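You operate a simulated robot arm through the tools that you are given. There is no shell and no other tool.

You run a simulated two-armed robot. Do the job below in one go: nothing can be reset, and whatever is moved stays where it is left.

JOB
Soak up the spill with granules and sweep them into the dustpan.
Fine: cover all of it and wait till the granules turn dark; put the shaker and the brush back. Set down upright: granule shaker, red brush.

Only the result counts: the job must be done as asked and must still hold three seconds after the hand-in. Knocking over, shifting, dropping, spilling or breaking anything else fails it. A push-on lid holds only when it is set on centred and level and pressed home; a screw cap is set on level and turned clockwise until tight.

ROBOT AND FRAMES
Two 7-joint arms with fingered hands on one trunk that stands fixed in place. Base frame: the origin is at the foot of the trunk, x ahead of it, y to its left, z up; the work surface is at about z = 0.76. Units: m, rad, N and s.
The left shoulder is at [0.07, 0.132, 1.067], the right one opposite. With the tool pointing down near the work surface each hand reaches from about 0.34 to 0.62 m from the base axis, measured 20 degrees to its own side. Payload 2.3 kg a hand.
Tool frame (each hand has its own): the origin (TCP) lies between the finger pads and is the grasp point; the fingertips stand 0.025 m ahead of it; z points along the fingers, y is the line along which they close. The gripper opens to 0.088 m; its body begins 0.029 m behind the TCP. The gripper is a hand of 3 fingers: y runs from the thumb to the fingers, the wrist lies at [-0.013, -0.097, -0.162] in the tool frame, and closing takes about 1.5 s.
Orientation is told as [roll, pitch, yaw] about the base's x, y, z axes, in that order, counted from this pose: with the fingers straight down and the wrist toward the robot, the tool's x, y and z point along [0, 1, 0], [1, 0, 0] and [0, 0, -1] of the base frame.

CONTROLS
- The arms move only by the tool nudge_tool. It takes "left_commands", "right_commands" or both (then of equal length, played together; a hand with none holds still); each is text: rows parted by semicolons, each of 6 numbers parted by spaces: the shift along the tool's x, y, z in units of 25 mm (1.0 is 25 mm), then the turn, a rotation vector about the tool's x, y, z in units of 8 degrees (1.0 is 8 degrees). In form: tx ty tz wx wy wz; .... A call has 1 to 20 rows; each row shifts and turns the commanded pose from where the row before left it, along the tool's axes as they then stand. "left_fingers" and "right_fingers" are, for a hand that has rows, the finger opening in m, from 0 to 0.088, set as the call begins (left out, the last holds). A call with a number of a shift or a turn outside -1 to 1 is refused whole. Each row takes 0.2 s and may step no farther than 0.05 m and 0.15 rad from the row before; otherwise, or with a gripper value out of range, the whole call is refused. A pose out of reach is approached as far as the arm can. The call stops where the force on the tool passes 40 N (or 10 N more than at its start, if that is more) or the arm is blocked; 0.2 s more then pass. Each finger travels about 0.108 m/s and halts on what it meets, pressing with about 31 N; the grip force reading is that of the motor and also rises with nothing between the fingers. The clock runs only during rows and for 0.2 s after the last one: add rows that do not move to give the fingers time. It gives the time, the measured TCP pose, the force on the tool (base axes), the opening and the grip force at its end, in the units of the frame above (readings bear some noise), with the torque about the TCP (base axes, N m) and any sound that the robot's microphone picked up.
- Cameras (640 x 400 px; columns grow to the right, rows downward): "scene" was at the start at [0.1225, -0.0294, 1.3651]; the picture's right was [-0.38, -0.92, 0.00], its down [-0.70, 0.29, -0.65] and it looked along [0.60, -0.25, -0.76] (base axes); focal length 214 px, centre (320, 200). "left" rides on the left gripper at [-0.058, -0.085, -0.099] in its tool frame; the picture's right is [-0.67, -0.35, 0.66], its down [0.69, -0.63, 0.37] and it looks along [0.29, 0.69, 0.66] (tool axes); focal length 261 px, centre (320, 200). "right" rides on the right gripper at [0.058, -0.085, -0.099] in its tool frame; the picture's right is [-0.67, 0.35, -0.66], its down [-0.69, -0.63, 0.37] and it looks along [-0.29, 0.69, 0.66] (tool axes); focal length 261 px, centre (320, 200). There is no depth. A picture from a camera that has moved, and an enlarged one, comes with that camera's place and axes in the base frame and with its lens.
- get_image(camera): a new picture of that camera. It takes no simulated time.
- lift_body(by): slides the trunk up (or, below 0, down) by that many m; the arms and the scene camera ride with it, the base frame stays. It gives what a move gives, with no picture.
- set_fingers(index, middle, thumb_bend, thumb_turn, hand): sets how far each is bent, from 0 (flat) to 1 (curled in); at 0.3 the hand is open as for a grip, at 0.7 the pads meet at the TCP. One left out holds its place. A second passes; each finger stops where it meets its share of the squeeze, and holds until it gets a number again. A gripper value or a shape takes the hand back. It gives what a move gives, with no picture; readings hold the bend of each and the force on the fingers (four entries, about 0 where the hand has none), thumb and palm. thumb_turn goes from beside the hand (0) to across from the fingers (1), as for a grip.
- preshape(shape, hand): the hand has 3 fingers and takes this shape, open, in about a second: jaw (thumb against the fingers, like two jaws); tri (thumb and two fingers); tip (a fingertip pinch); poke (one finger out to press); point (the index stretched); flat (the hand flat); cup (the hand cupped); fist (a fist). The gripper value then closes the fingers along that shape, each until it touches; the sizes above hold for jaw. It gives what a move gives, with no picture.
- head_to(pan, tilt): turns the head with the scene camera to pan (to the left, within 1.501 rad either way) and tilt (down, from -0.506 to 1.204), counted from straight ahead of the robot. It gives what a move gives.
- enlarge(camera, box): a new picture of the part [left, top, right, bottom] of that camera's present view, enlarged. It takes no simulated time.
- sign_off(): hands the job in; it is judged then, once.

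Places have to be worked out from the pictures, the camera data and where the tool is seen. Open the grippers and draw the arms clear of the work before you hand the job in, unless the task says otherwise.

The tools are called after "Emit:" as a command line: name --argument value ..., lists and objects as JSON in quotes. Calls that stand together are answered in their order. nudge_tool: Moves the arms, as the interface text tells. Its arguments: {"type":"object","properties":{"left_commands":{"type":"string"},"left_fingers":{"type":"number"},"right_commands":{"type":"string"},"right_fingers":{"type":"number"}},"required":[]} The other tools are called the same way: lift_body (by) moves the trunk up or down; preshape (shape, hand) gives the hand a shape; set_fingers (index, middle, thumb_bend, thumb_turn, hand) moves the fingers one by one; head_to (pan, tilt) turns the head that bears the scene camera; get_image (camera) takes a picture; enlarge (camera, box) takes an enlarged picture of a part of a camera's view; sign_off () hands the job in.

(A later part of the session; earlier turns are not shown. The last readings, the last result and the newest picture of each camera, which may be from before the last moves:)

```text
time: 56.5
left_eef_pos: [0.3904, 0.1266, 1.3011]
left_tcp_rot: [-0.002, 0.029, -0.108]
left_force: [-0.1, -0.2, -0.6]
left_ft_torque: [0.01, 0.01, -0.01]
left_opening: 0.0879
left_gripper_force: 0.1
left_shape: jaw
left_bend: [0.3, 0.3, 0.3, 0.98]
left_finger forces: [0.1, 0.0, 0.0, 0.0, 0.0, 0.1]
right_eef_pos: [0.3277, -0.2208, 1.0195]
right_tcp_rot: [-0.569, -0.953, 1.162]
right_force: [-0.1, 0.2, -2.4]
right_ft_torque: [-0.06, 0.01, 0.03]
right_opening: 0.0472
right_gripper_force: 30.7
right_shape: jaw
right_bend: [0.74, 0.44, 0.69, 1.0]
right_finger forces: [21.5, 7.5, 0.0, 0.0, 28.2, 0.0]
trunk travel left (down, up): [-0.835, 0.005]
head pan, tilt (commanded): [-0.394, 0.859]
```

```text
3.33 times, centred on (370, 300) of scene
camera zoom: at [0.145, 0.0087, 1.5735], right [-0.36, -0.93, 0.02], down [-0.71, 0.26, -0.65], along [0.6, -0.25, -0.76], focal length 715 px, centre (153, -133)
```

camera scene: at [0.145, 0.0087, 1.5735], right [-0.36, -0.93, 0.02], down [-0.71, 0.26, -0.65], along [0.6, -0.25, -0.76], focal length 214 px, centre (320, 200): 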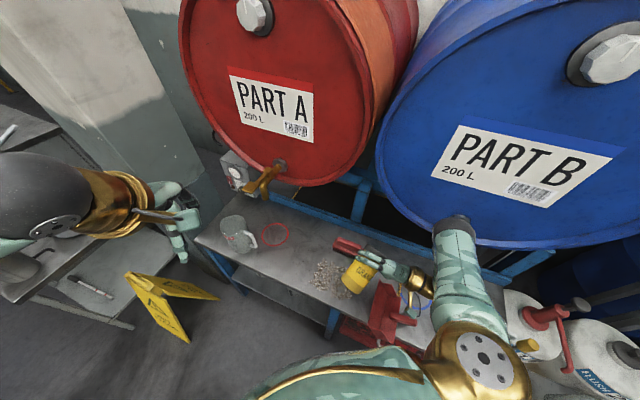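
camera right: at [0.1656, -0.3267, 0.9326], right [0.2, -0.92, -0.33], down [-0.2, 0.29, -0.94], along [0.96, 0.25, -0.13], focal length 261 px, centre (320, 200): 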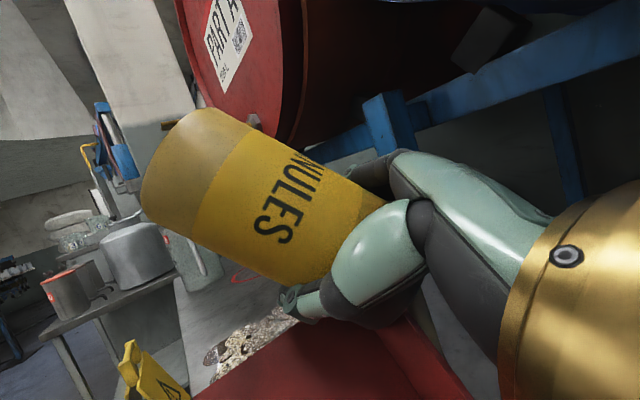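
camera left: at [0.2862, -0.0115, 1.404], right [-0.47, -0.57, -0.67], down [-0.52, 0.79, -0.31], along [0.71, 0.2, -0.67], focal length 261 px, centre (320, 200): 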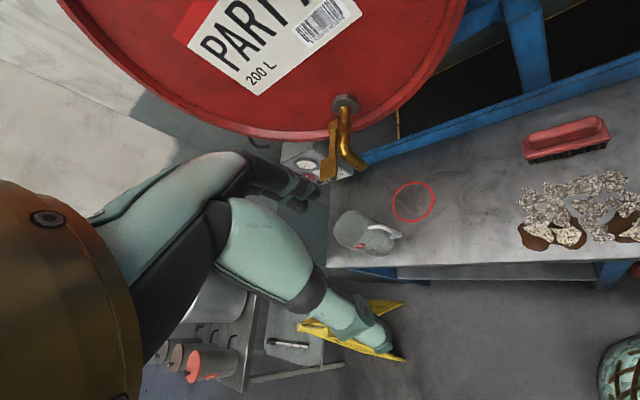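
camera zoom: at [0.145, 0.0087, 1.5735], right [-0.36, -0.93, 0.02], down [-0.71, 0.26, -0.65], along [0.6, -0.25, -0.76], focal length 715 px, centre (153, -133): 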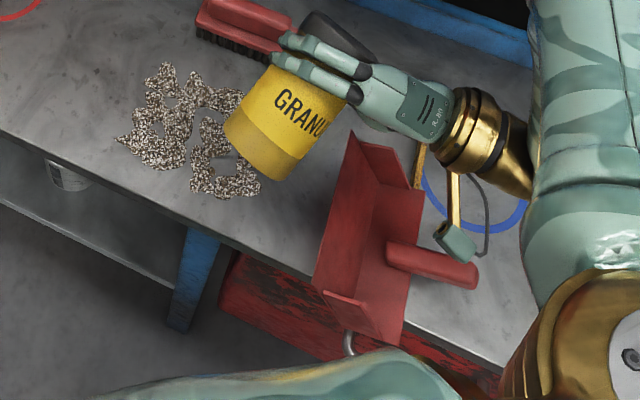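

The whole spill is now soaked: no brown is visible. The elbow is leaning on the tap again, so I move the hand left and slightly up to free it.

Emit:
nudge_tool --right_commands "0 0.515 0.857 0 0 0; 0 0.515 0.857 0 0 0; 0 0.515 0.857 0 0 0; 0 0.515 0.857 0 0 0; 0 0 0 0 0 0"

Emit:
get_image --camera "scene"

Emit:
enlarge --camera "scene" --box '[340, 240, 440, 340]'

```text
time: 57.7
left_eef_pos: [0.3752, 0.1002, 1.3087]
left_tcp_rot: [0.023, 0.019, -0.109]
left_force: [-0.7, 0.2, 0.1]
left_ft_torque: [0.03, -0.02, -0.02]
left_opening: 0.0878
left_gripper_force: 0.0
left_shape: jaw
left_bend: [0.3, 0.3, 0.3, 0.98]
left_finger forces: [0.0, 0.0, 0.1, 0.0, 0.1, 0.1]
right_eef_pos: [0.3919, -0.1807, 1.0207]
right_tcp_rot: [-0.568, -0.977, 1.161]
right_force: [0.4, 0.1, -3.0]
right_ft_torque: [-0.05, -0.02, 0.02]
right_opening: 0.0468
right_gripper_force: 31.3
right_shape: jaw
right_bend: [0.74, 0.44, 0.69, 1.0]
right_finger forces: [21.1, 7.2, 0.0, 0.0, 28.1, 0.1]
trunk travel left (down, up): [-0.835, 0.005]
head pan, tilt (commanded): [-0.394, 0.859]
```

```text
taken
camera scene: at [0.1261, -0.0255, 1.5751], right [-0.37, -0.93, 0.0], down [-0.7, 0.28, -0.65], along [0.61, -0.24, -0.76], focal length 214 px, centre (320, 200)
```

scene: 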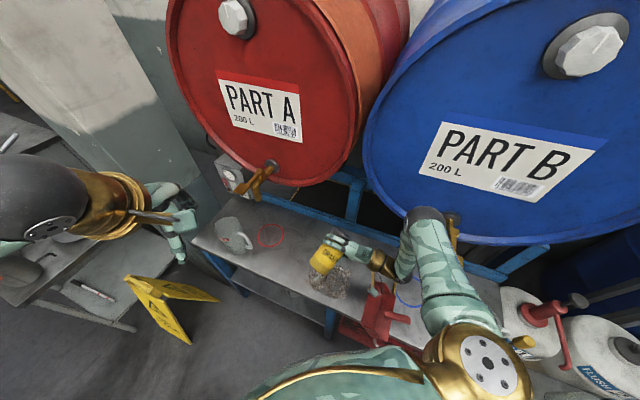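

```text
4.00 times, centred on (390, 290) of scene
camera zoom: at [0.1261, -0.0255, 1.5751], right [-0.37, -0.93, 0.0], down [-0.7, 0.28, -0.65], along [0.61, -0.24, -0.76], focal length 858 px, centre (40, -160)
```

zoom: 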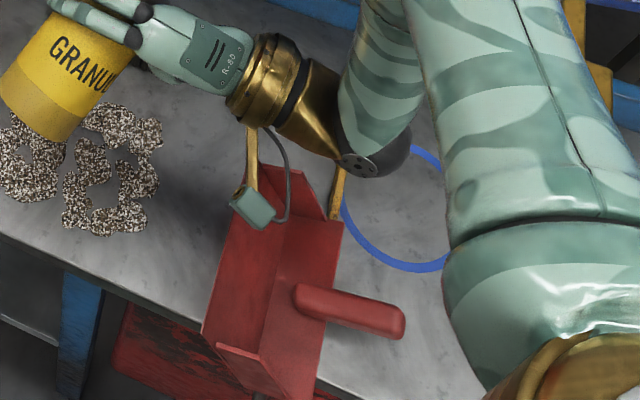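

No contact any more. The pan has been tipped onto its back with the handle pointing right; I'll set it right later. First the shaker: roll it fully upright.

Emit:
nudge_tool --right_commands "0 0.2 0.34 0 -0.515 -0.857; 0 0.2 0.34 0 -0.515 -0.857; 0 0 0 0 -0.515 -0.857; 0 0 0 0 -0.515 -0.857; 0 0 0 0 -0.515 -0.857; 0 0 0 0 -0.515 -0.857; 0 0 0 0 -0.515 -0.857; 0 0 0 0 -0.515 -0.857; 0 0 0 0 -0.515 -0.857; 0 0 0 0 0 0"

Emit:
get_image --camera "scene"

Emit:
get_image --camera "right"

```text
time: 59.9
left_eef_pos: [0.3765, 0.1019, 1.3088]
left_tcp_rot: [0.02, 0.021, -0.109]
left_force: [0.0, 1.1, -0.4]
left_ft_torque: [0.01, -0.01, -0.01]
left_opening: 0.0881
left_gripper_force: 0.1
left_shape: jaw
left_bend: [0.3, 0.3, 0.3, 0.98]
left_finger forces: [0.0, 0.0, 0.1, 0.0, 0.0, 0.0]
right_eef_pos: [0.4086, -0.166, 1.0203]
right_tcp_rot: [-1.587, -0.014, 1.71]
right_force: [-1.2, 0.8, -2.5]
right_ft_torque: [-0.02, 0.03, 0.03]
right_opening: 0.0467
right_gripper_force: 31.0
right_shape: jaw
right_bend: [0.74, 0.44, 0.7, 1.0]
right_finger forces: [22.2, 7.2, 0.0, 0.1, 26.5, 0.2]
trunk travel left (down, up): [-0.835, 0.005]
head pan, tilt (commanded): [-0.394, 0.859]
```

```text
taken
camera scene: at [0.1268, -0.0228, 1.575], right [-0.37, -0.93, 0.0], down [-0.7, 0.28, -0.65], along [0.61, -0.24, -0.76], focal length 214 px, centre (320, 200)
```

scene: 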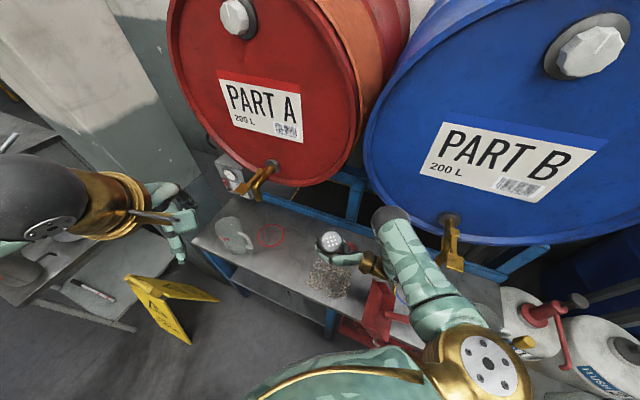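

```text
taken
camera right: at [0.3233, -0.2611, 0.9595], right [-0.71, 0.24, 0.66], down [0.44, -0.58, 0.68], along [0.55, 0.77, 0.3], focal length 261 px, centre (320, 200)
```

right: 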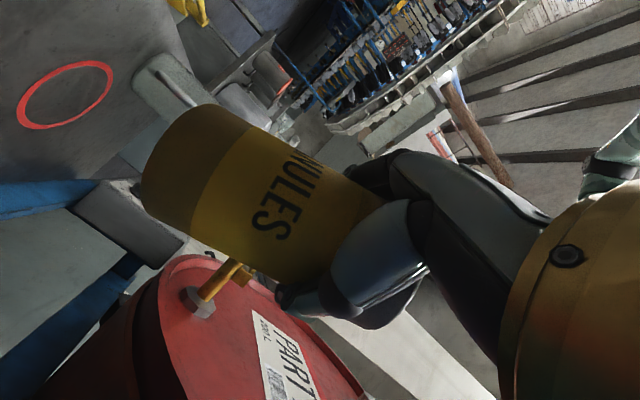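

The shaker is upright-ish but seems to have turned a little in the grasp (its image in the wrist camera is rotated ~15°). I zoom in to measure its tilt.

Emit:
enlarge --camera "scene" --box '[290, 205, 400, 295]'

Emit:
get_image --camera "left"

```text
4.44 times, centred on (345, 250) of scene
camera zoom: at [0.1268, -0.0228, 1.575], right [-0.37, -0.93, 0.0], down [-0.7, 0.28, -0.65], along [0.61, -0.24, -0.76], focal length 953 px, centre (209, -22)
```

zoom: 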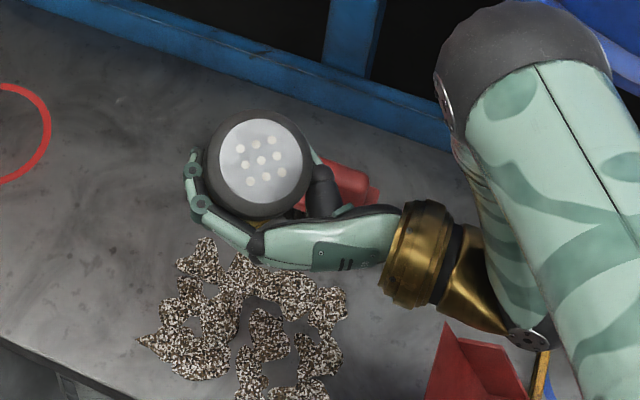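

```text
taken
camera left: at [0.2875, 0.0511, 1.4083], right [-0.43, -0.61, -0.66], down [-0.56, 0.76, -0.34], along [0.71, 0.22, -0.67], focal length 261 px, centre (320, 200)
```

left: 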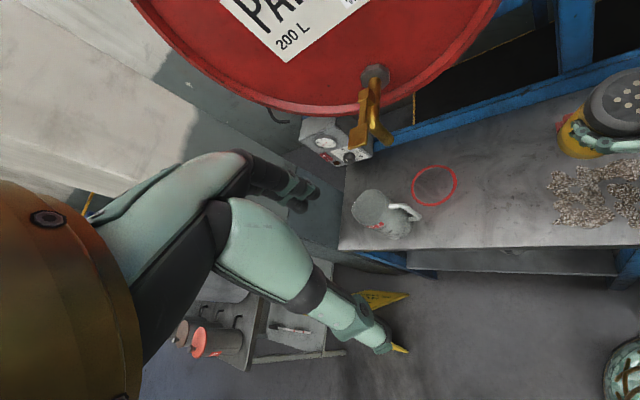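

The shaker has slipped in the grip by roughly 20–25° about the closing axis (its top leans towards the palm) and slid a little. I enlarge the wrist view to measure it.

Emit:
enlarge --camera "right" --box '[120, 80, 440, 330]'

```text
1.60 times, centred on (280, 205) of right
camera zoom: at [0.3233, -0.2611, 0.9595], right [-0.71, 0.24, 0.66], down [0.44, -0.58, 0.68], along [0.55, 0.77, 0.3], focal length 417 px, centre (384, 192)
```

zoom: 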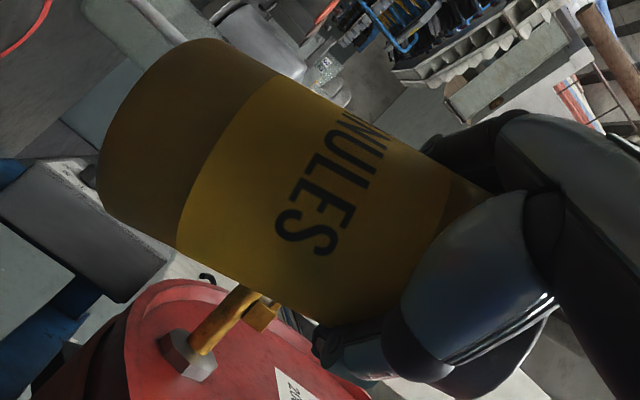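

All granules have turned dark. The shaker leans ~23° in the hand and sits ~1 cm lower; I'll compensate when setting it down. Now I raise it, yaw the hand back to straight ahead, and move the left hand back left.

Emit:
nudge_tool --right_commands "-0.8 0 0 0.98 0 0; -0.8 0 0 0.98 0 0; -0.8 0 0 0.98 0 0; -0.8 0 0 0.98 0 0; -0.8 0 0 0.98 0 0; 0 0 0 0 0 0" --left_commands "0.8 0 0 0 0 -0.16; 0.8 0 0 0 0 -0.16; 0.8 0 0 0 0 -0.16; 0.8 0 0 0 0 -0.16; 0.8 0 0 0 0 -0.16; 0 0 0 0 0 0"

Emit:
get_image --camera "scene"

```text
time: 61.3
left_eef_pos: [0.3817, 0.2017, 1.3117]
left_tcp_rot: [0.024, 0.017, 0.003]
left_force: [0.0, 1.3, 0.0]
left_ft_torque: [-0.02, 0.03, -0.04]
left_opening: 0.0879
left_gripper_force: 0.0
left_shape: jaw
left_bend: [0.3, 0.3, 0.3, 0.98]
left_finger forces: [0.0, 0.1, 0.0, 0.0, 0.0, 0.1]
right_eef_pos: [0.4099, -0.1681, 1.1202]
right_tcp_rot: [-1.573, -0.023, 1.025]
right_force: [-0.3, -0.7, -2.8]
right_ft_torque: [0.0, 0.04, 0.02]
right_opening: 0.0465
right_gripper_force: 31.4
right_shape: jaw
right_bend: [0.74, 0.44, 0.7, 1.0]
right_finger forces: [22.4, 6.8, 0.0, 0.1, 26.8, 0.0]
trunk travel left (down, up): [-0.835, 0.005]
head pan, tilt (commanded): [-0.394, 0.859]
```

```text
taken
camera scene: at [0.127, -0.0231, 1.575], right [-0.37, -0.93, 0.0], down [-0.7, 0.28, -0.65], along [0.61, -0.24, -0.76], focal length 214 px, centre (320, 200)
```

scene: 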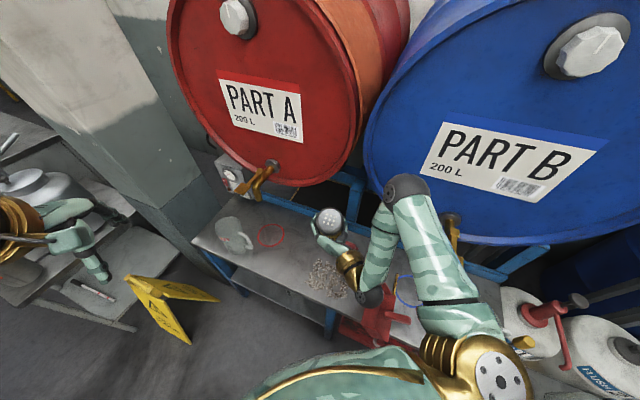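

The elbow is folded out close to the blue drum, so I move the hand outward-left and up, before lowering the trunk.

Emit:
nudge_tool --right_commands "-0.4 0.74 0.3 0 0 0; -0.4 0.74 0.3 0 0 0; -0.4 0.74 0.3 0 0 0; -0.4 0.74 0.3 0 0 0; -0.4 0.74 0.3 0 0 0; 0 0 0 0 0 0"

Emit:
get_image --camera "scene"

```text
time: 62.7
left_eef_pos: [0.3821, 0.2014, 1.3106]
left_tcp_rot: [0.023, 0.019, 0.004]
left_force: [0.0, 0.1, 0.4]
left_ft_torque: [-0.01, 0.01, -0.03]
left_opening: 0.0879
left_gripper_force: 0.0
left_shape: jaw
left_bend: [0.3, 0.3, 0.3, 0.98]
left_finger forces: [0.1, 0.1, 0.0, 0.1, 0.0, 0.1]
right_eef_pos: [0.4885, -0.1075, 1.1718]
right_tcp_rot: [-1.572, -0.021, 1.024]
right_force: [1.0, -0.1, -2.4]
right_ft_torque: [0.0, 0.0, 0.0]
right_opening: 0.0465
right_gripper_force: 31.0
right_shape: jaw
right_bend: [0.74, 0.44, 0.7, 1.0]
right_finger forces: [22.6, 6.7, 0.0, 0.0, 27.0, 0.0]
trunk travel left (down, up): [-0.835, 0.005]
head pan, tilt (commanded): [-0.394, 0.859]
```

```text
taken
camera scene: at [0.127, -0.0228, 1.575], right [-0.37, -0.93, 0.0], down [-0.7, 0.28, -0.65], along [0.61, -0.24, -0.76], focal length 214 px, centre (320, 200)
```

scene: 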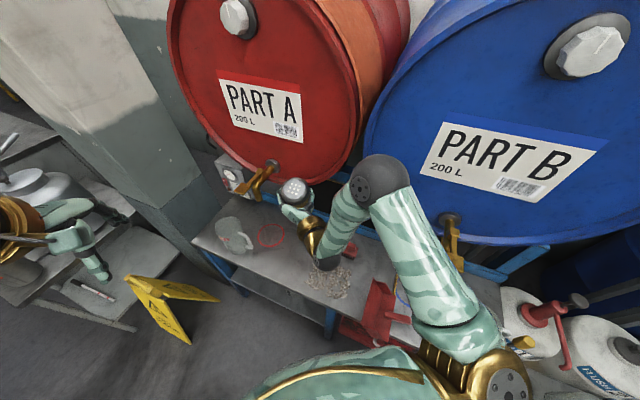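

No contact here. I lower the trunk by 0.13 m (shaker base then at about z≈0.94).

Emit:
lift_body --by -0.13

Emit:
get_image --camera "scene"

```text
time: 64.3
left_eef_pos: [0.3822, 0.2014, 1.1803]
left_tcp_rot: [0.023, 0.019, 0.003]
left_force: [-0.1, 0.6, 0.8]
left_ft_torque: [0.03, -0.05, -0.01]
left_opening: 0.088
left_gripper_force: 0.0
left_shape: jaw
left_bend: [0.3, 0.3, 0.3, 0.98]
left_finger forces: [0.1, 0.0, 0.1, 0.0, 0.0, 0.1]
right_eef_pos: [0.489, -0.1081, 1.041]
right_tcp_rot: [-1.572, -0.022, 1.026]
right_force: [0.1, 0.3, -3.5]
right_ft_torque: [0.04, -0.03, 0.0]
right_opening: 0.0468
right_gripper_force: 31.1
right_shape: jaw
right_bend: [0.74, 0.44, 0.7, 1.0]
right_finger forces: [22.5, 6.6, 0.0, 0.0, 26.9, 0.0]
trunk travel left (down, up): [-0.705, 0.135]
head pan, tilt (commanded): [-0.394, 0.859]
```

```text
taken
camera scene: at [0.1268, -0.0224, 1.4451], right [-0.37, -0.93, 0.0], down [-0.7, 0.28, -0.65], along [0.61, -0.24, -0.76], focal length 214 px, centre (320, 200)
```

scene: 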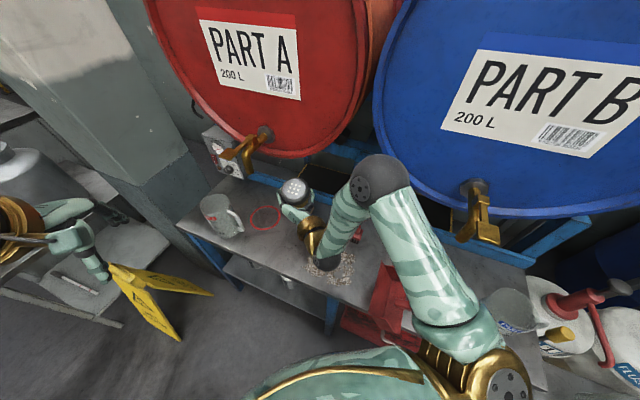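

I tilt the hand forward 23.5° to make the shaker upright and lower it to z≈0.94, then check its uprightness.

Emit:
nudge_tool --right_commands "0 0 0 0 0.98 0; 0 0 0 0 0.98 0; 0 0 0 0 0.98 0; 0.917 0 0.399 0 0 0; 0.917 0 0.399 0 0 0; 0.917 0 0.399 0 0 0; 0.917 0 0.399 0 0 0; 0 0 0 0 0 0"

Emit:
enlarge --camera "scene" --box '[240, 150, 380, 260]'

Emit:
get_image --camera "right"

Emit:
get_image --camera "left"

```text
time: 66.1
left_eef_pos: [0.3825, 0.2013, 1.1801]
left_tcp_rot: [0.022, 0.019, 0.004]
left_force: [-0.1, -0.2, -0.1]
left_ft_torque: [-0.01, 0.04, 0.01]
left_opening: 0.0881
left_gripper_force: 0.1
left_shape: jaw
left_bend: [0.3, 0.3, 0.3, 0.98]
left_finger forces: [0.0, 0.0, 0.0, 0.0, 0.1, 0.0]
right_eef_pos: [0.4911, -0.106, 0.9402]
right_tcp_rot: [-1.161, -0.021, 1.025]
right_force: [-0.6, 0.4, -3.3]
right_ft_torque: [-0.04, -0.01, -0.02]
right_opening: 0.0463
right_gripper_force: 30.7
right_shape: jaw
right_bend: [0.74, 0.44, 0.7, 1.0]
right_finger forces: [22.7, 6.8, 0.0, 0.0, 27.2, 0.0]
trunk travel left (down, up): [-0.705, 0.135]
head pan, tilt (commanded): [-0.394, 0.859]
```

```text
3.64 times, centred on (310, 205) of scene
camera zoom: at [0.1266, -0.0226, 1.4451], right [-0.37, -0.93, 0.0], down [-0.7, 0.28, -0.65], along [0.61, -0.24, -0.76], focal length 780 px, centre (356, 182)
```

zoom: 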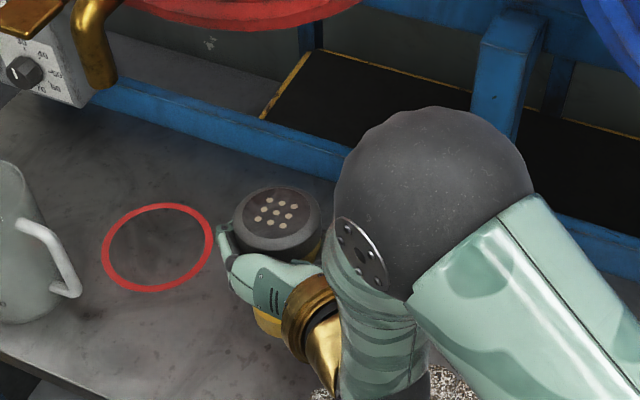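

```text
taken
camera right: at [0.3491, -0.1181, 0.9252], right [-0.12, 0.46, 0.88], down [0.19, -0.86, 0.47], along [0.98, 0.22, 0.01], focal length 261 px, centre (320, 200)
```

right: 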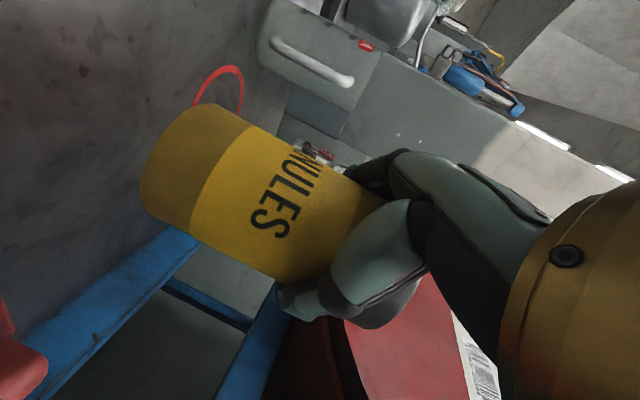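

```text
taken
camera left: at [0.2995, 0.1406, 1.2802], right [-0.36, -0.66, -0.66], down [-0.64, 0.69, -0.34], along [0.68, 0.3, -0.67], focal length 261 px, centre (320, 200)
```

left: 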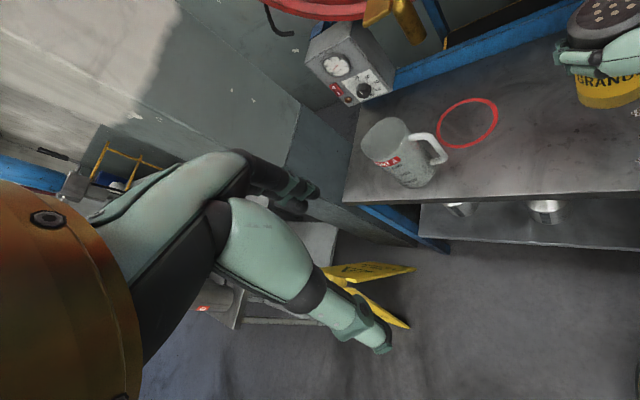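

The shaker now stands plumb in the hand, and the lid is seen exactly where I predict it. I carry it over its old spot [0.588,-0.130] at this height.

Emit:
nudge_tool --right_commands "-0.355 0.239 0.815 0 0 0; -0.355 0.239 0.815 0 0 0; -0.355 0.239 0.815 0 0 0; -0.355 0.239 0.815 0 0 0; 0 0 0 0 0 0; 0.917 0 0.399 0 0 0; 0.917 0 0.399 0 0 0; 0 0 0 0 0 0"

Emit:
enlarge --camera "scene" --box '[240, 150, 380, 260]'

Emit:
get_image --camera "right"

```text
time: 67.9
left_eef_pos: [0.3818, 0.2023, 1.1805]
left_tcp_rot: [0.022, 0.017, 0.003]
left_force: [-0.4, 0.4, -0.5]
left_ft_torque: [-0.05, -0.01, -0.04]
left_opening: 0.088
left_gripper_force: 0.0
left_shape: jaw
left_bend: [0.3, 0.3, 0.3, 0.98]
left_finger forces: [0.0, 0.0, 0.0, 0.0, 0.0, 0.1]
right_eef_pos: [0.5812, -0.13, 0.8918]
right_tcp_rot: [-1.161, -0.022, 1.025]
right_force: [0.4, -0.6, -3.7]
right_ft_torque: [-0.03, 0.01, 0.01]
right_opening: 0.0465
right_gripper_force: 31.6
right_shape: jaw
right_bend: [0.74, 0.44, 0.7, 1.0]
right_finger forces: [22.7, 6.7, 0.0, 0.1, 27.2, 0.0]
trunk travel left (down, up): [-0.705, 0.135]
head pan, tilt (commanded): [-0.394, 0.859]
```

```text
3.64 times, centred on (310, 205) of scene
camera zoom: at [0.1266, -0.0223, 1.4451], right [-0.37, -0.93, 0.0], down [-0.7, 0.28, -0.65], along [0.61, -0.24, -0.76], focal length 780 px, centre (356, 182)
```

zoom: 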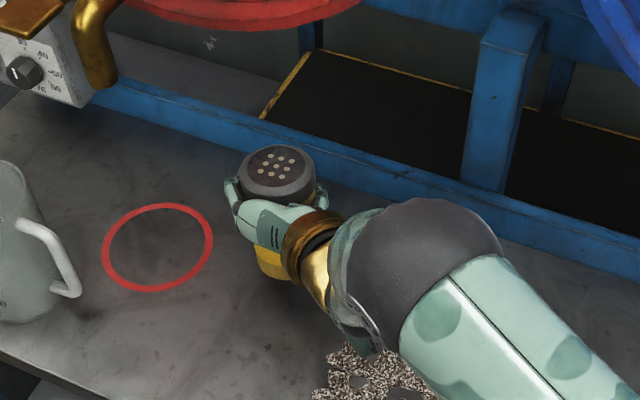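

```text
taken
camera right: at [0.4383, -0.1426, 0.8761], right [-0.12, 0.46, 0.88], down [0.19, -0.86, 0.47], along [0.98, 0.22, 0.01], focal length 261 px, centre (320, 200)
```

right: 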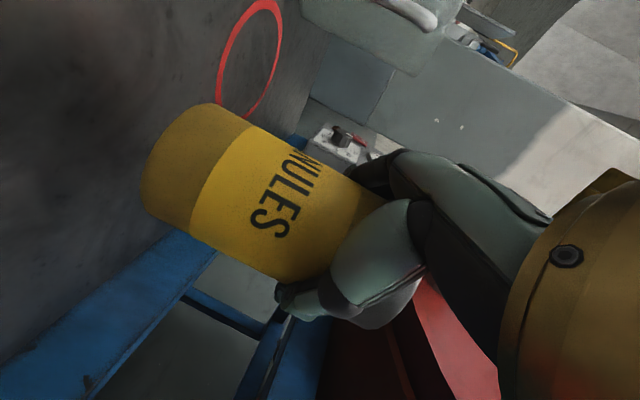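

On target; I lower in small steps, watching the force for touch-down (expected near TCP z≈0.855).

Emit:
nudge_tool --right_commands "0.183 0 0.08 0 0 0; 0.183 0 0.08 0 0 0; 0.183 0 0.08 0 0 0; 0.183 0 0.08 0 0 0; 0.183 0 0.08 0 0 0; 0.183 0 0.08 0 0 0; 0 0 0 0 0 0"

Emit:
nudge_tool --right_commands "0.1 0 0.044 0 0 0; 0 0 0 0 0 0"

Emit:
nudge_tool --right_commands "0.1 0 0.044 0 0 0; 0 0 0 0 0 0"

```text
time: 69.5
left_eef_pos: [0.3821, 0.2024, 1.1808]
left_tcp_rot: [0.022, 0.018, 0.004]
left_force: [0.4, 0.0, 0.7]
left_ft_torque: [-0.01, -0.03, -0.02]
left_opening: 0.0877
left_gripper_force: 0.1
left_shape: jaw
left_bend: [0.3, 0.3, 0.3, 0.98]
left_finger forces: [0.0, 0.0, 0.0, 0.1, 0.1, 0.0]
right_eef_pos: [0.5806, -0.1309, 0.8612]
right_tcp_rot: [-1.161, -0.022, 1.027]
right_force: [-0.2, 0.0, -3.4]
right_ft_torque: [0.02, -0.01, -0.04]
right_opening: 0.0463
right_gripper_force: 31.1
right_shape: jaw
right_bend: [0.74, 0.44, 0.7, 1.0]
right_finger forces: [22.7, 6.7, 0.0, 0.1, 27.1, 0.1]
trunk travel left (down, up): [-0.705, 0.135]
head pan, tilt (commanded): [-0.394, 0.859]
```

```text
time: 70.1
left_eef_pos: [0.383, 0.2016, 1.1813]
left_tcp_rot: [0.022, 0.017, 0.003]
left_force: [-0.1, -0.4, 0.1]
left_ft_torque: [0.04, -0.05, -0.03]
left_opening: 0.088
left_gripper_force: 0.1
left_shape: jaw
left_bend: [0.3, 0.3, 0.3, 0.98]
left_finger forces: [0.0, 0.0, 0.0, 0.0, 0.1, 0.1]
right_eef_pos: [0.5802, -0.1303, 0.8583]
right_tcp_rot: [-1.162, -0.022, 1.027]
right_force: [-0.8, -0.1, -3.9]
right_ft_torque: [-0.02, 0.01, -0.01]
right_opening: 0.0464
right_gripper_force: 30.4
right_shape: jaw
right_bend: [0.74, 0.44, 0.7, 1.0]
right_finger forces: [22.6, 6.6, 0.1, 0.1, 27.2, 0.0]
trunk travel left (down, up): [-0.705, 0.135]
head pan, tilt (commanded): [-0.394, 0.859]
```

```text
time: 70.7
left_eef_pos: [0.3827, 0.2018, 1.1802]
left_tcp_rot: [0.022, 0.018, 0.005]
left_force: [-0.2, -0.4, 0.0]
left_ft_torque: [0.0, -0.02, -0.02]
left_opening: 0.088
left_gripper_force: 0.0
left_shape: jaw
left_bend: [0.3, 0.3, 0.3, 0.98]
left_finger forces: [0.0, 0.0, 0.0, 0.1, 0.0, 0.1]
right_eef_pos: [0.5802, -0.1306, 0.8545]
right_tcp_rot: [-1.161, -0.021, 1.026]
right_force: [-0.3, -0.2, -3.2]
right_ft_torque: [-0.01, -0.02, 0.01]
right_opening: 0.0464
right_gripper_force: 31.0
right_shape: jaw
right_bend: [0.74, 0.44, 0.7, 1.0]
right_finger forces: [22.8, 6.7, 0.0, 0.0, 27.2, 0.0]
trunk travel left (down, up): [-0.705, 0.135]
head pan, tilt (commanded): [-0.394, 0.859]
```

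Not yet touching at 0.8545; I continue down in 2 mm steps.

Emit:
nudge_tool --right_commands "0.1 0 0.044 0 0 0; 0 0 0 0 0 0"

Emit:
nudge_tool --right_commands "0.1 0 0.044 0 0 0; 0 0 0 0 0 0"

Emit:
get_image --camera "right"

```text
time: 71.3
left_eef_pos: [0.3825, 0.2019, 1.1804]
left_tcp_rot: [0.023, 0.016, 0.006]
left_force: [0.0, -0.5, -0.1]
left_ft_torque: [0.0, -0.02, 0.02]
left_opening: 0.0878
left_gripper_force: 0.0
left_shape: jaw
left_bend: [0.3, 0.3, 0.3, 0.98]
left_finger forces: [0.0, 0.0, 0.0, 0.0, 0.0, 0.1]
right_eef_pos: [0.5795, -0.1305, 0.8529]
right_tcp_rot: [-1.163, -0.02, 1.026]
right_force: [0.0, -0.1, -3.1]
right_ft_torque: [-0.02, 0.02, 0.0]
right_opening: 0.0463
right_gripper_force: 30.8
right_shape: jaw
right_bend: [0.74, 0.44, 0.7, 1.0]
right_finger forces: [22.7, 6.7, 0.1, 0.0, 27.1, 0.1]
trunk travel left (down, up): [-0.705, 0.135]
head pan, tilt (commanded): [-0.394, 0.859]
```

```text
time: 71.9
left_eef_pos: [0.3816, 0.2018, 1.1793]
left_tcp_rot: [0.021, 0.018, 0.004]
left_force: [-0.2, 0.2, 0.4]
left_ft_torque: [-0.01, 0.01, 0.01]
left_opening: 0.0877
left_gripper_force: 0.0
left_shape: jaw
left_bend: [0.3, 0.3, 0.3, 0.98]
left_finger forces: [0.0, 0.0, 0.1, 0.0, 0.1, 0.0]
right_eef_pos: [0.5792, -0.1299, 0.8502]
right_tcp_rot: [-1.162, -0.02, 1.027]
right_force: [0.8, 0.5, -3.7]
right_ft_torque: [-0.05, 0.0, 0.0]
right_opening: 0.0464
right_gripper_force: 30.7
right_shape: jaw
right_bend: [0.74, 0.44, 0.7, 1.0]
right_finger forces: [22.6, 6.6, 0.0, 0.0, 27.0, 0.0]
trunk travel left (down, up): [-0.705, 0.135]
head pan, tilt (commanded): [-0.394, 0.859]
```

```text
taken
camera right: at [0.4384, -0.1423, 0.8353], right [-0.12, 0.46, 0.88], down [0.19, -0.86, 0.47], along [0.98, 0.22, 0.01], focal length 261 px, centre (320, 200)
```

right: 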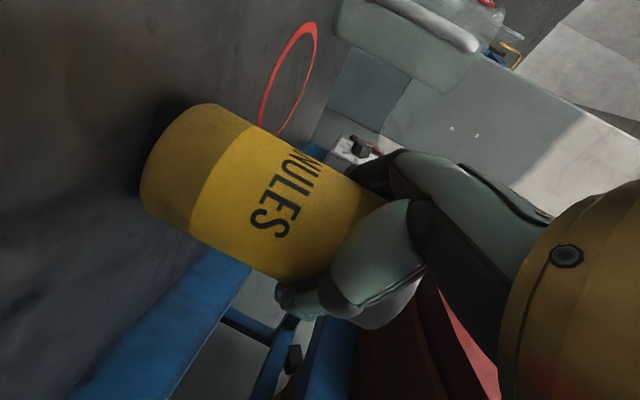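

Very near the table (contact shadow visible). Two more small steps.

Emit:
nudge_tool --right_commands "0.1 0 0.044 0 0 0; 0 0 0 0 0 0"

Emit:
nudge_tool --right_commands "0.1 0 0.044 0 0 0; 0 0 0 0 0 0"

Emit:
nudge_tool --right_commands "0.1 0 0.044 0 0 0; 0 0 0 0 0 0"

```text
time: 72.5
left_eef_pos: [0.3814, 0.2015, 1.1807]
left_tcp_rot: [0.021, 0.017, 0.004]
left_force: [-0.3, -0.1, 0.1]
left_ft_torque: [-0.03, 0.04, -0.01]
left_opening: 0.0879
left_gripper_force: 0.1
left_shape: jaw
left_bend: [0.3, 0.3, 0.3, 0.98]
left_finger forces: [0.0, 0.0, 0.1, 0.1, 0.1, 0.0]
right_eef_pos: [0.5809, -0.1313, 0.8466]
right_tcp_rot: [-1.162, -0.021, 1.026]
right_force: [0.7, 0.2, -2.9]
right_ft_torque: [0.01, -0.04, 0.0]
right_opening: 0.046
right_gripper_force: 31.8
right_shape: jaw
right_bend: [0.74, 0.44, 0.7, 1.0]
right_finger forces: [22.7, 6.6, 0.0, 0.0, 27.1, 0.0]
trunk travel left (down, up): [-0.705, 0.135]
head pan, tilt (commanded): [-0.394, 0.859]
```

```text
time: 73.1
left_eef_pos: [0.3813, 0.2021, 1.1801]
left_tcp_rot: [0.022, 0.014, 0.003]
left_force: [-0.1, -0.1, -0.6]
left_ft_torque: [0.04, -0.02, 0.01]
left_opening: 0.0879
left_gripper_force: 0.0
left_shape: jaw
left_bend: [0.3, 0.3, 0.3, 0.98]
left_finger forces: [0.0, 0.0, 0.0, 0.0, 0.0, 0.0]
right_eef_pos: [0.5797, -0.1293, 0.8471]
right_tcp_rot: [-1.165, -0.024, 1.025]
right_force: [-0.6, -0.4, 3.3]
right_ft_torque: [0.04, -0.09, 0.01]
right_opening: 0.0461
right_gripper_force: 31.1
right_shape: jaw
right_bend: [0.74, 0.44, 0.7, 1.0]
right_finger forces: [22.8, 6.8, 0.0, 0.0, 27.4, 0.1]
trunk travel left (down, up): [-0.705, 0.135]
head pan, tilt (commanded): [-0.394, 0.859]
```

```text
time: 73.7
left_eef_pos: [0.3789, 0.2022, 1.1821]
left_tcp_rot: [0.022, 0.014, 0.003]
left_force: [0.4, 0.5, 0.5]
left_ft_torque: [-0.01, -0.04, -0.03]
left_opening: 0.0879
left_gripper_force: 0.0
left_shape: jaw
left_bend: [0.3, 0.3, 0.3, 0.98]
left_finger forces: [0.0, 0.0, 0.0, 0.0, 0.0, 0.0]
right_eef_pos: [0.5785, -0.1298, 0.845]
right_tcp_rot: [-1.167, -0.025, 1.026]
right_force: [-1.4, -0.5, 9.8]
right_ft_torque: [0.13, -0.26, 0.01]
right_opening: 0.0461
right_gripper_force: 31.0
right_shape: jaw
right_bend: [0.74, 0.44, 0.7, 1.0]
right_finger forces: [22.8, 6.7, 0.0, 0.0, 27.9, 0.0]
trunk travel left (down, up): [-0.705, 0.135]
head pan, tilt (commanded): [-0.394, 0.859]
```

Touch-down felt (about 13 N). I ease off 1.5 mm and look closely at the fingers before opening, especially the curled index finger.

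Emit:
nudge_tool --right_commands "-0.06 0 -0.026 0 0 0; 0 0 0 0 0 0"

Emit:
enlarge --camera "scene" --box '[270, 160, 350, 220]'

Emit:
enlarge --camera "left" --box '[520, 0, 640, 80]'

```text
time: 74.3
left_eef_pos: [0.3791, 0.2029, 1.1814]
left_tcp_rot: [0.02, 0.015, 0.004]
left_force: [0.9, 0.6, 0.6]
left_ft_torque: [0.01, -0.03, -0.02]
left_opening: 0.0878
left_gripper_force: 0.2
left_shape: jaw
left_bend: [0.3, 0.3, 0.3, 0.98]
left_finger forces: [0.0, 0.0, 0.0, 0.1, 0.1, 0.0]
right_eef_pos: [0.5783, -0.1304, 0.8448]
right_tcp_rot: [-1.164, -0.022, 1.028]
right_force: [-0.4, -0.1, 5.5]
right_ft_torque: [0.08, -0.21, 0.02]
right_opening: 0.0463
right_gripper_force: 30.8
right_shape: jaw
right_bend: [0.74, 0.44, 0.7, 1.0]
right_finger forces: [23.1, 6.7, 0.0, 0.0, 27.9, 0.1]
trunk travel left (down, up): [-0.705, 0.135]
head pan, tilt (commanded): [-0.394, 0.859]
```

```text
6.67 times, centred on (310, 190) of scene
camera zoom: at [0.1235, -0.0217, 1.4453], right [-0.37, -0.93, 0.0], down [-0.7, 0.28, -0.65], along [0.61, -0.24, -0.76], focal length 1430 px, centre (387, 267)
```

zoom: 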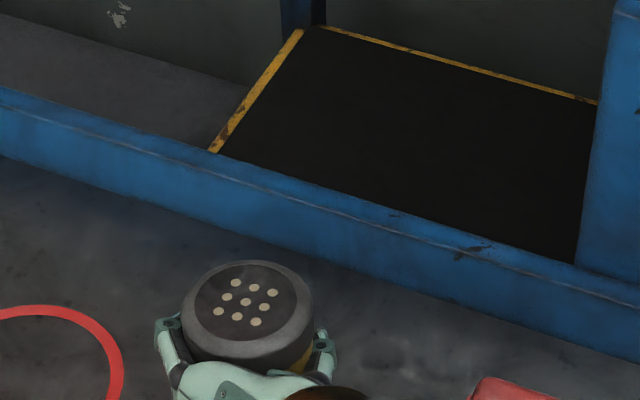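

```text
5.00 times, centred on (580, 40) of left
camera zoom: at [0.2967, 0.1414, 1.2808], right [-0.36, -0.66, -0.66], down [-0.64, 0.69, -0.34], along [0.68, 0.3, -0.66], focal length 1303 px, centre (-980, 1000)
```

zoom: 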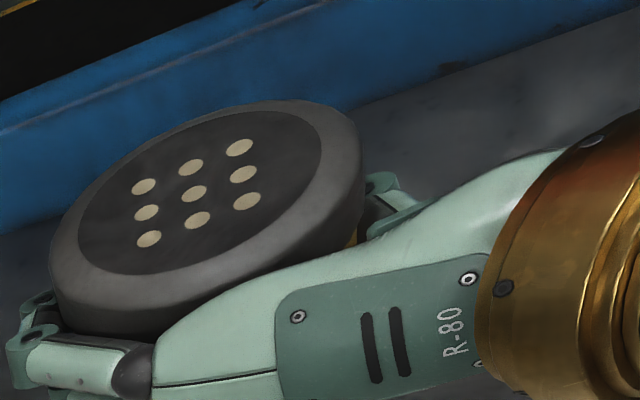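

The fingers are all below the lid and the shaker stands level within about 1 cm of its old spot. I open the fingers.

Emit:
nudge_tool --right_commands "0 0 0 0 0 0; 0 0 0 0 0 0; 0 0 0 0 0 0; 0 0 0 0 0 0; 0 0 0 0 0 0; 0 0 0 0 0 0" --right_fingers 0.088

Emit:
enlarge --camera "scene" --box '[250, 160, 350, 230]'

Emit:
get_image --camera "right"

```text
time: 75.7
left_eef_pos: [0.3815, 0.202, 1.1809]
left_tcp_rot: [0.024, 0.018, 0.004]
left_force: [0.6, 0.1, -0.8]
left_ft_torque: [0.01, -0.01, 0.01]
left_opening: 0.0877
left_gripper_force: 0.1
left_shape: jaw
left_bend: [0.3, 0.3, 0.3, 0.98]
left_finger forces: [0.0, 0.1, 0.1, 0.0, 0.0, 0.1]
right_eef_pos: [0.5796, -0.1304, 0.8432]
right_tcp_rot: [-1.162, -0.021, 1.026]
right_force: [0.4, -0.2, -0.2]
right_ft_torque: [-0.01, -0.02, 0.0]
right_opening: 0.0876
right_gripper_force: 0.1
right_shape: jaw
right_bend: [0.3, 0.3, 0.3, 0.98]
right_finger forces: [0.0, 0.0, 0.0, 0.0, 0.0, 0.0]
trunk travel left (down, up): [-0.705, 0.135]
head pan, tilt (commanded): [-0.394, 0.859]
```

```text
5.71 times, centred on (300, 195) of scene
camera zoom: at [0.1258, -0.0222, 1.4451], right [-0.37, -0.93, 0.0], down [-0.7, 0.28, -0.65], along [0.61, -0.24, -0.76], focal length 1226 px, centre (434, 229)
```

zoom: 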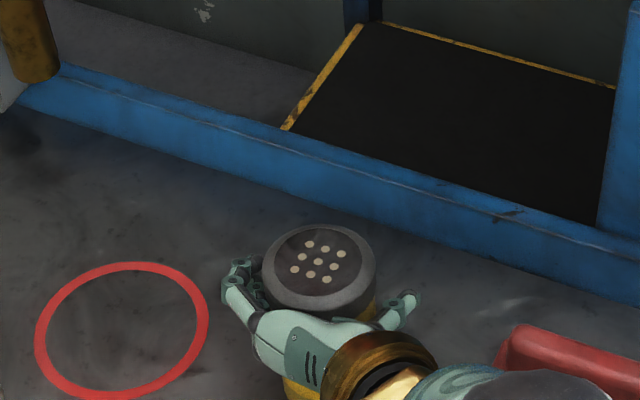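

```text
taken
camera right: at [0.4376, -0.1416, 0.8285], right [-0.12, 0.46, 0.88], down [0.19, -0.86, 0.47], along [0.98, 0.22, 0.01], focal length 261 px, centre (320, 200)
```

right: 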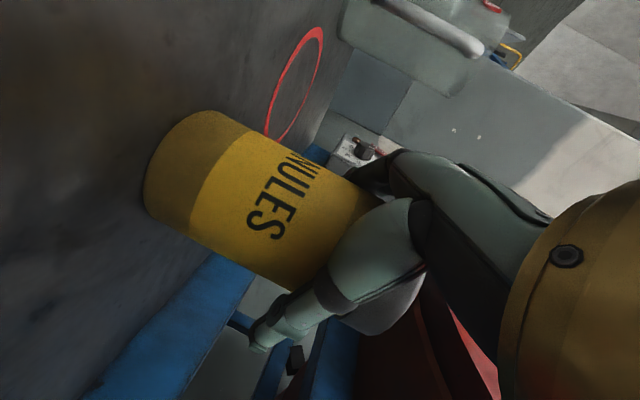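

The shaker stands free on its spot. I centre the open hand by 4 mm and withdraw back along the finger line.

Emit:
nudge_tool --right_commands "0 0.16 0 0 0 0; 0 0 -0.5 0 0 0; 0 0 -0.8 0 0 0; 0 0 -1 0 0 0; 0 0 -1 0 0 0; 0 0 -1 0 0 0; 0 0 -1 0 0 0; 0 0 0 0 0 0"

Emit:
get_image --camera "scene"

Emit:
get_image --camera "right"

```text
time: 77.5
left_eef_pos: [0.382, 0.2011, 1.1813]
left_tcp_rot: [0.022, 0.019, 0.003]
left_force: [0.4, 0.0, -0.6]
left_ft_torque: [0.0, -0.01, 0.01]
left_opening: 0.0878
left_gripper_force: 0.0
left_shape: jaw
left_bend: [0.3, 0.3, 0.3, 0.98]
left_finger forces: [0.0, 0.0, 0.1, 0.0, 0.1, 0.0]
right_eef_pos: [0.4775, -0.0638, 0.8961]
right_tcp_rot: [-1.162, -0.022, 1.026]
right_force: [0.3, -0.9, 0.0]
right_ft_torque: [0.01, -0.02, 0.0]
right_opening: 0.088
right_gripper_force: 0.2
right_shape: jaw
right_bend: [0.3, 0.3, 0.3, 0.98]
right_finger forces: [0.0, 0.2, 0.1, 0.0, 0.1, 0.0]
trunk travel left (down, up): [-0.705, 0.135]
head pan, tilt (commanded): [-0.394, 0.859]
```

```text
taken
camera scene: at [0.1262, -0.0223, 1.4451], right [-0.37, -0.93, 0.0], down [-0.7, 0.28, -0.65], along [0.61, -0.24, -0.76], focal length 214 px, centre (320, 200)
```

scene: 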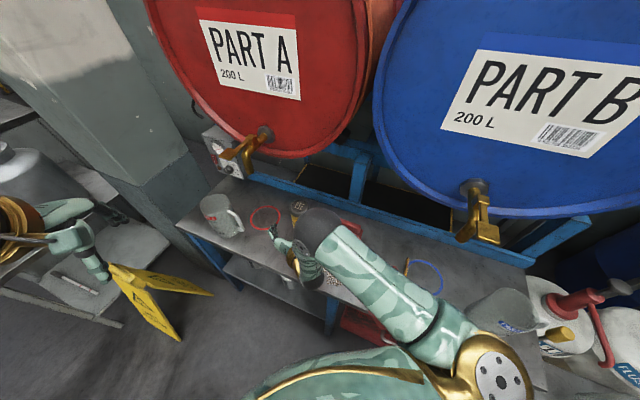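

```text
taken
camera right: at [0.3357, -0.0759, 0.8806], right [-0.12, 0.46, 0.88], down [0.19, -0.86, 0.47], along [0.98, 0.22, 0.01], focal length 261 px, centre (320, 200)
```

right: 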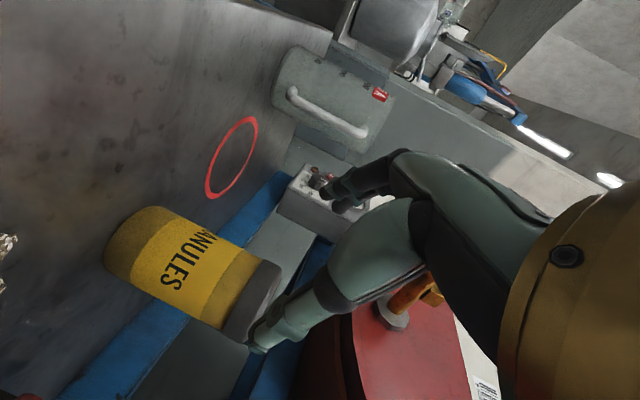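

The shaker is back, upright, about 6 mm from where it stood. I now lift the hand away and turn it back towards the fingers-down pose.

Emit:
nudge_tool --right_commands "0 0 0 0 -0.98 0; 0 0 0 0 -0.98 0; 0 0 0 0 -0.98 0; -0.9 -0.4625 0.105 0 0 0; -0.9 -0.4625 0.105 0 0 0; -0.9 -0.4625 0.105 0 0 0; -0.9 -0.4625 0.105 0 0 0; -0.9 -0.4625 0.105 0 0 0; -0.9 -0.4625 0.105 0 0 0; -0.9 -0.4625 0.105 0 0 0; -0.9 -0.4625 0.105 0 0 0; 0 0 0 0 0.515 0.857; 0 0 0 0 0.515 0.857; 0 0 0 0 0.515 0.857; 0 0 0 0 0.515 0.857; 0 0 0 0 0.515 0.857; 0 0 0 0 0.515 0.857; 0 0 0 0 0.515 0.857; 0 0 0 0 0.515 0.857; 0 0 0 0 0 0"

Emit:
nudge_tool --right_commands "0 0 0 0 0.515 0.857; 0 0 0 0 0.515 0.857; 0 0 0 0 0.515 0.857; 0 0 0 0 0.129 0.214; 0 0 0 1 0 0; 0 0 0 1 0 0; 0 0 0 1 0 0; 0 0 0 1 0 0; 0 0 0 1 0 0; 0 0 0 1 0 0; 0 0 0 1 0 0; 0 0 0 0.4 0 0; 0 0 0 0 0 0"

Emit:
get_image --camera "scene"

Emit:
get_image --camera "right"

```text
time: 81.7
left_eef_pos: [0.3815, 0.2023, 1.1804]
left_tcp_rot: [0.022, 0.017, 0.003]
left_force: [-0.9, 0.0, -1.0]
left_ft_torque: [0.01, -0.03, 0.01]
left_opening: 0.0878
left_gripper_force: 0.1
left_shape: jaw
left_bend: [0.3, 0.3, 0.3, 0.98]
left_finger forces: [0.1, 0.1, 0.1, 0.0, 0.0, 0.1]
right_eef_pos: [0.4447, -0.1575, 1.0756]
right_tcp_rot: [-0.745, -0.899, 0.617]
right_force: [-0.2, -0.2, -0.3]
right_ft_torque: [0.02, 0.01, 0.0]
right_opening: 0.0881
right_gripper_force: 0.0
right_shape: jaw
right_bend: [0.3, 0.3, 0.3, 0.98]
right_finger forces: [0.0, 0.1, 0.0, 0.0, 0.0, 0.0]
trunk travel left (down, up): [-0.705, 0.135]
head pan, tilt (commanded): [-0.394, 0.859]
```

```text
time: 84.5
left_eef_pos: [0.3813, 0.2015, 1.1812]
left_tcp_rot: [0.023, 0.016, 0.003]
left_force: [0.5, 0.2, 0.9]
left_ft_torque: [0.01, -0.02, 0.03]
left_opening: 0.0876
left_gripper_force: 0.0
left_shape: jaw
left_bend: [0.3, 0.3, 0.3, 0.98]
left_finger forces: [0.0, 0.0, 0.0, 0.0, 0.0, 0.0]
right_eef_pos: [0.4446, -0.159, 1.0754]
right_tcp_rot: [0.017, -0.008, -0.003]
right_force: [0.3, -0.1, 0.9]
right_ft_torque: [-0.01, 0.01, 0.01]
right_opening: 0.0878
right_gripper_force: 0.1
right_shape: jaw
right_bend: [0.3, 0.3, 0.3, 0.98]
right_finger forces: [0.0, 0.0, 0.0, 0.1, 0.0, 0.0]
trunk travel left (down, up): [-0.705, 0.135]
head pan, tilt (commanded): [-0.394, 0.859]
```

```text
taken
camera scene: at [0.1258, -0.0223, 1.4451], right [-0.37, -0.93, 0.0], down [-0.7, 0.28, -0.65], along [0.61, -0.24, -0.76], focal length 214 px, centre (320, 200)
```

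scene: 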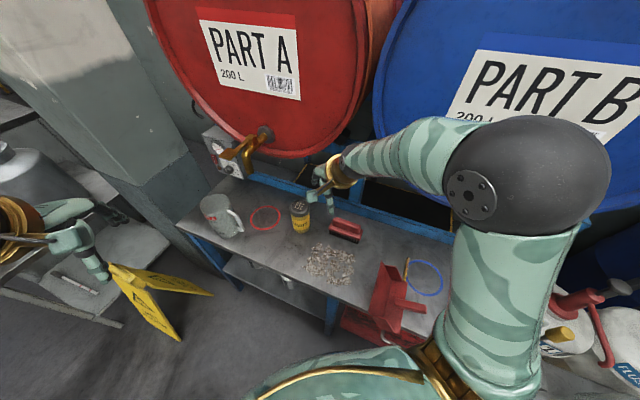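

```text
taken
camera right: at [0.3594, -0.1003, 1.1749], right [0.34, -0.68, 0.65], down [-0.63, -0.68, -0.38], along [0.7, -0.28, -0.66], focal length 261 px, centre (320, 200)
```

right: 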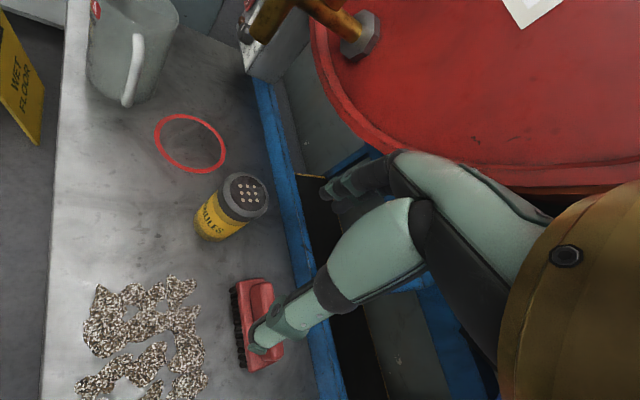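

The hand is free and fingers-down, and the spill area shows only dark granules. I enlarge on the tipped pan to judge how it lies.

Emit:
enlarge --camera "scene" --box '[350, 240, 450, 360]'

Emit:
enlarge --camera "scene" --box '[290, 200, 470, 320]'

```text
3.33 times, centred on (400, 300) of scene
camera zoom: at [0.1258, -0.0223, 1.4451], right [-0.37, -0.93, 0.0], down [-0.7, 0.28, -0.65], along [0.61, -0.24, -0.76], focal length 715 px, centre (53, -133)
```

zoom: 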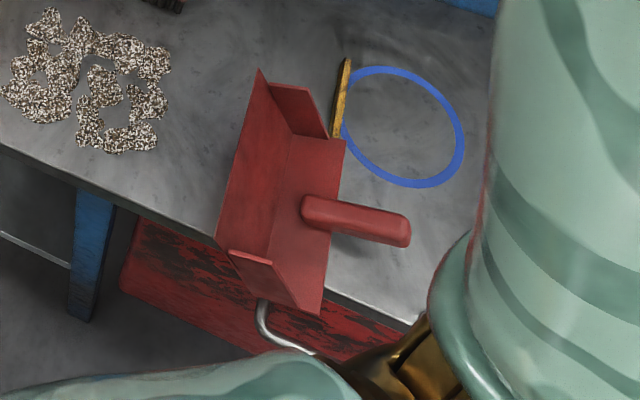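

```text
3.33 times, centred on (380, 260) of scene
camera zoom: at [0.1258, -0.0223, 1.4451], right [-0.37, -0.93, 0.0], down [-0.7, 0.28, -0.65], along [0.61, -0.24, -0.76], focal length 715 px, centre (120, 0)
```

zoom: 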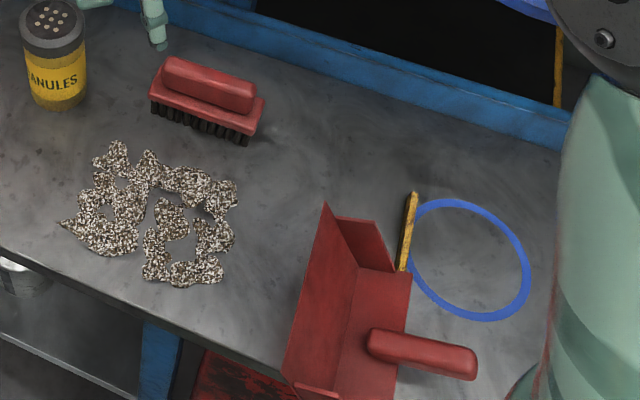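

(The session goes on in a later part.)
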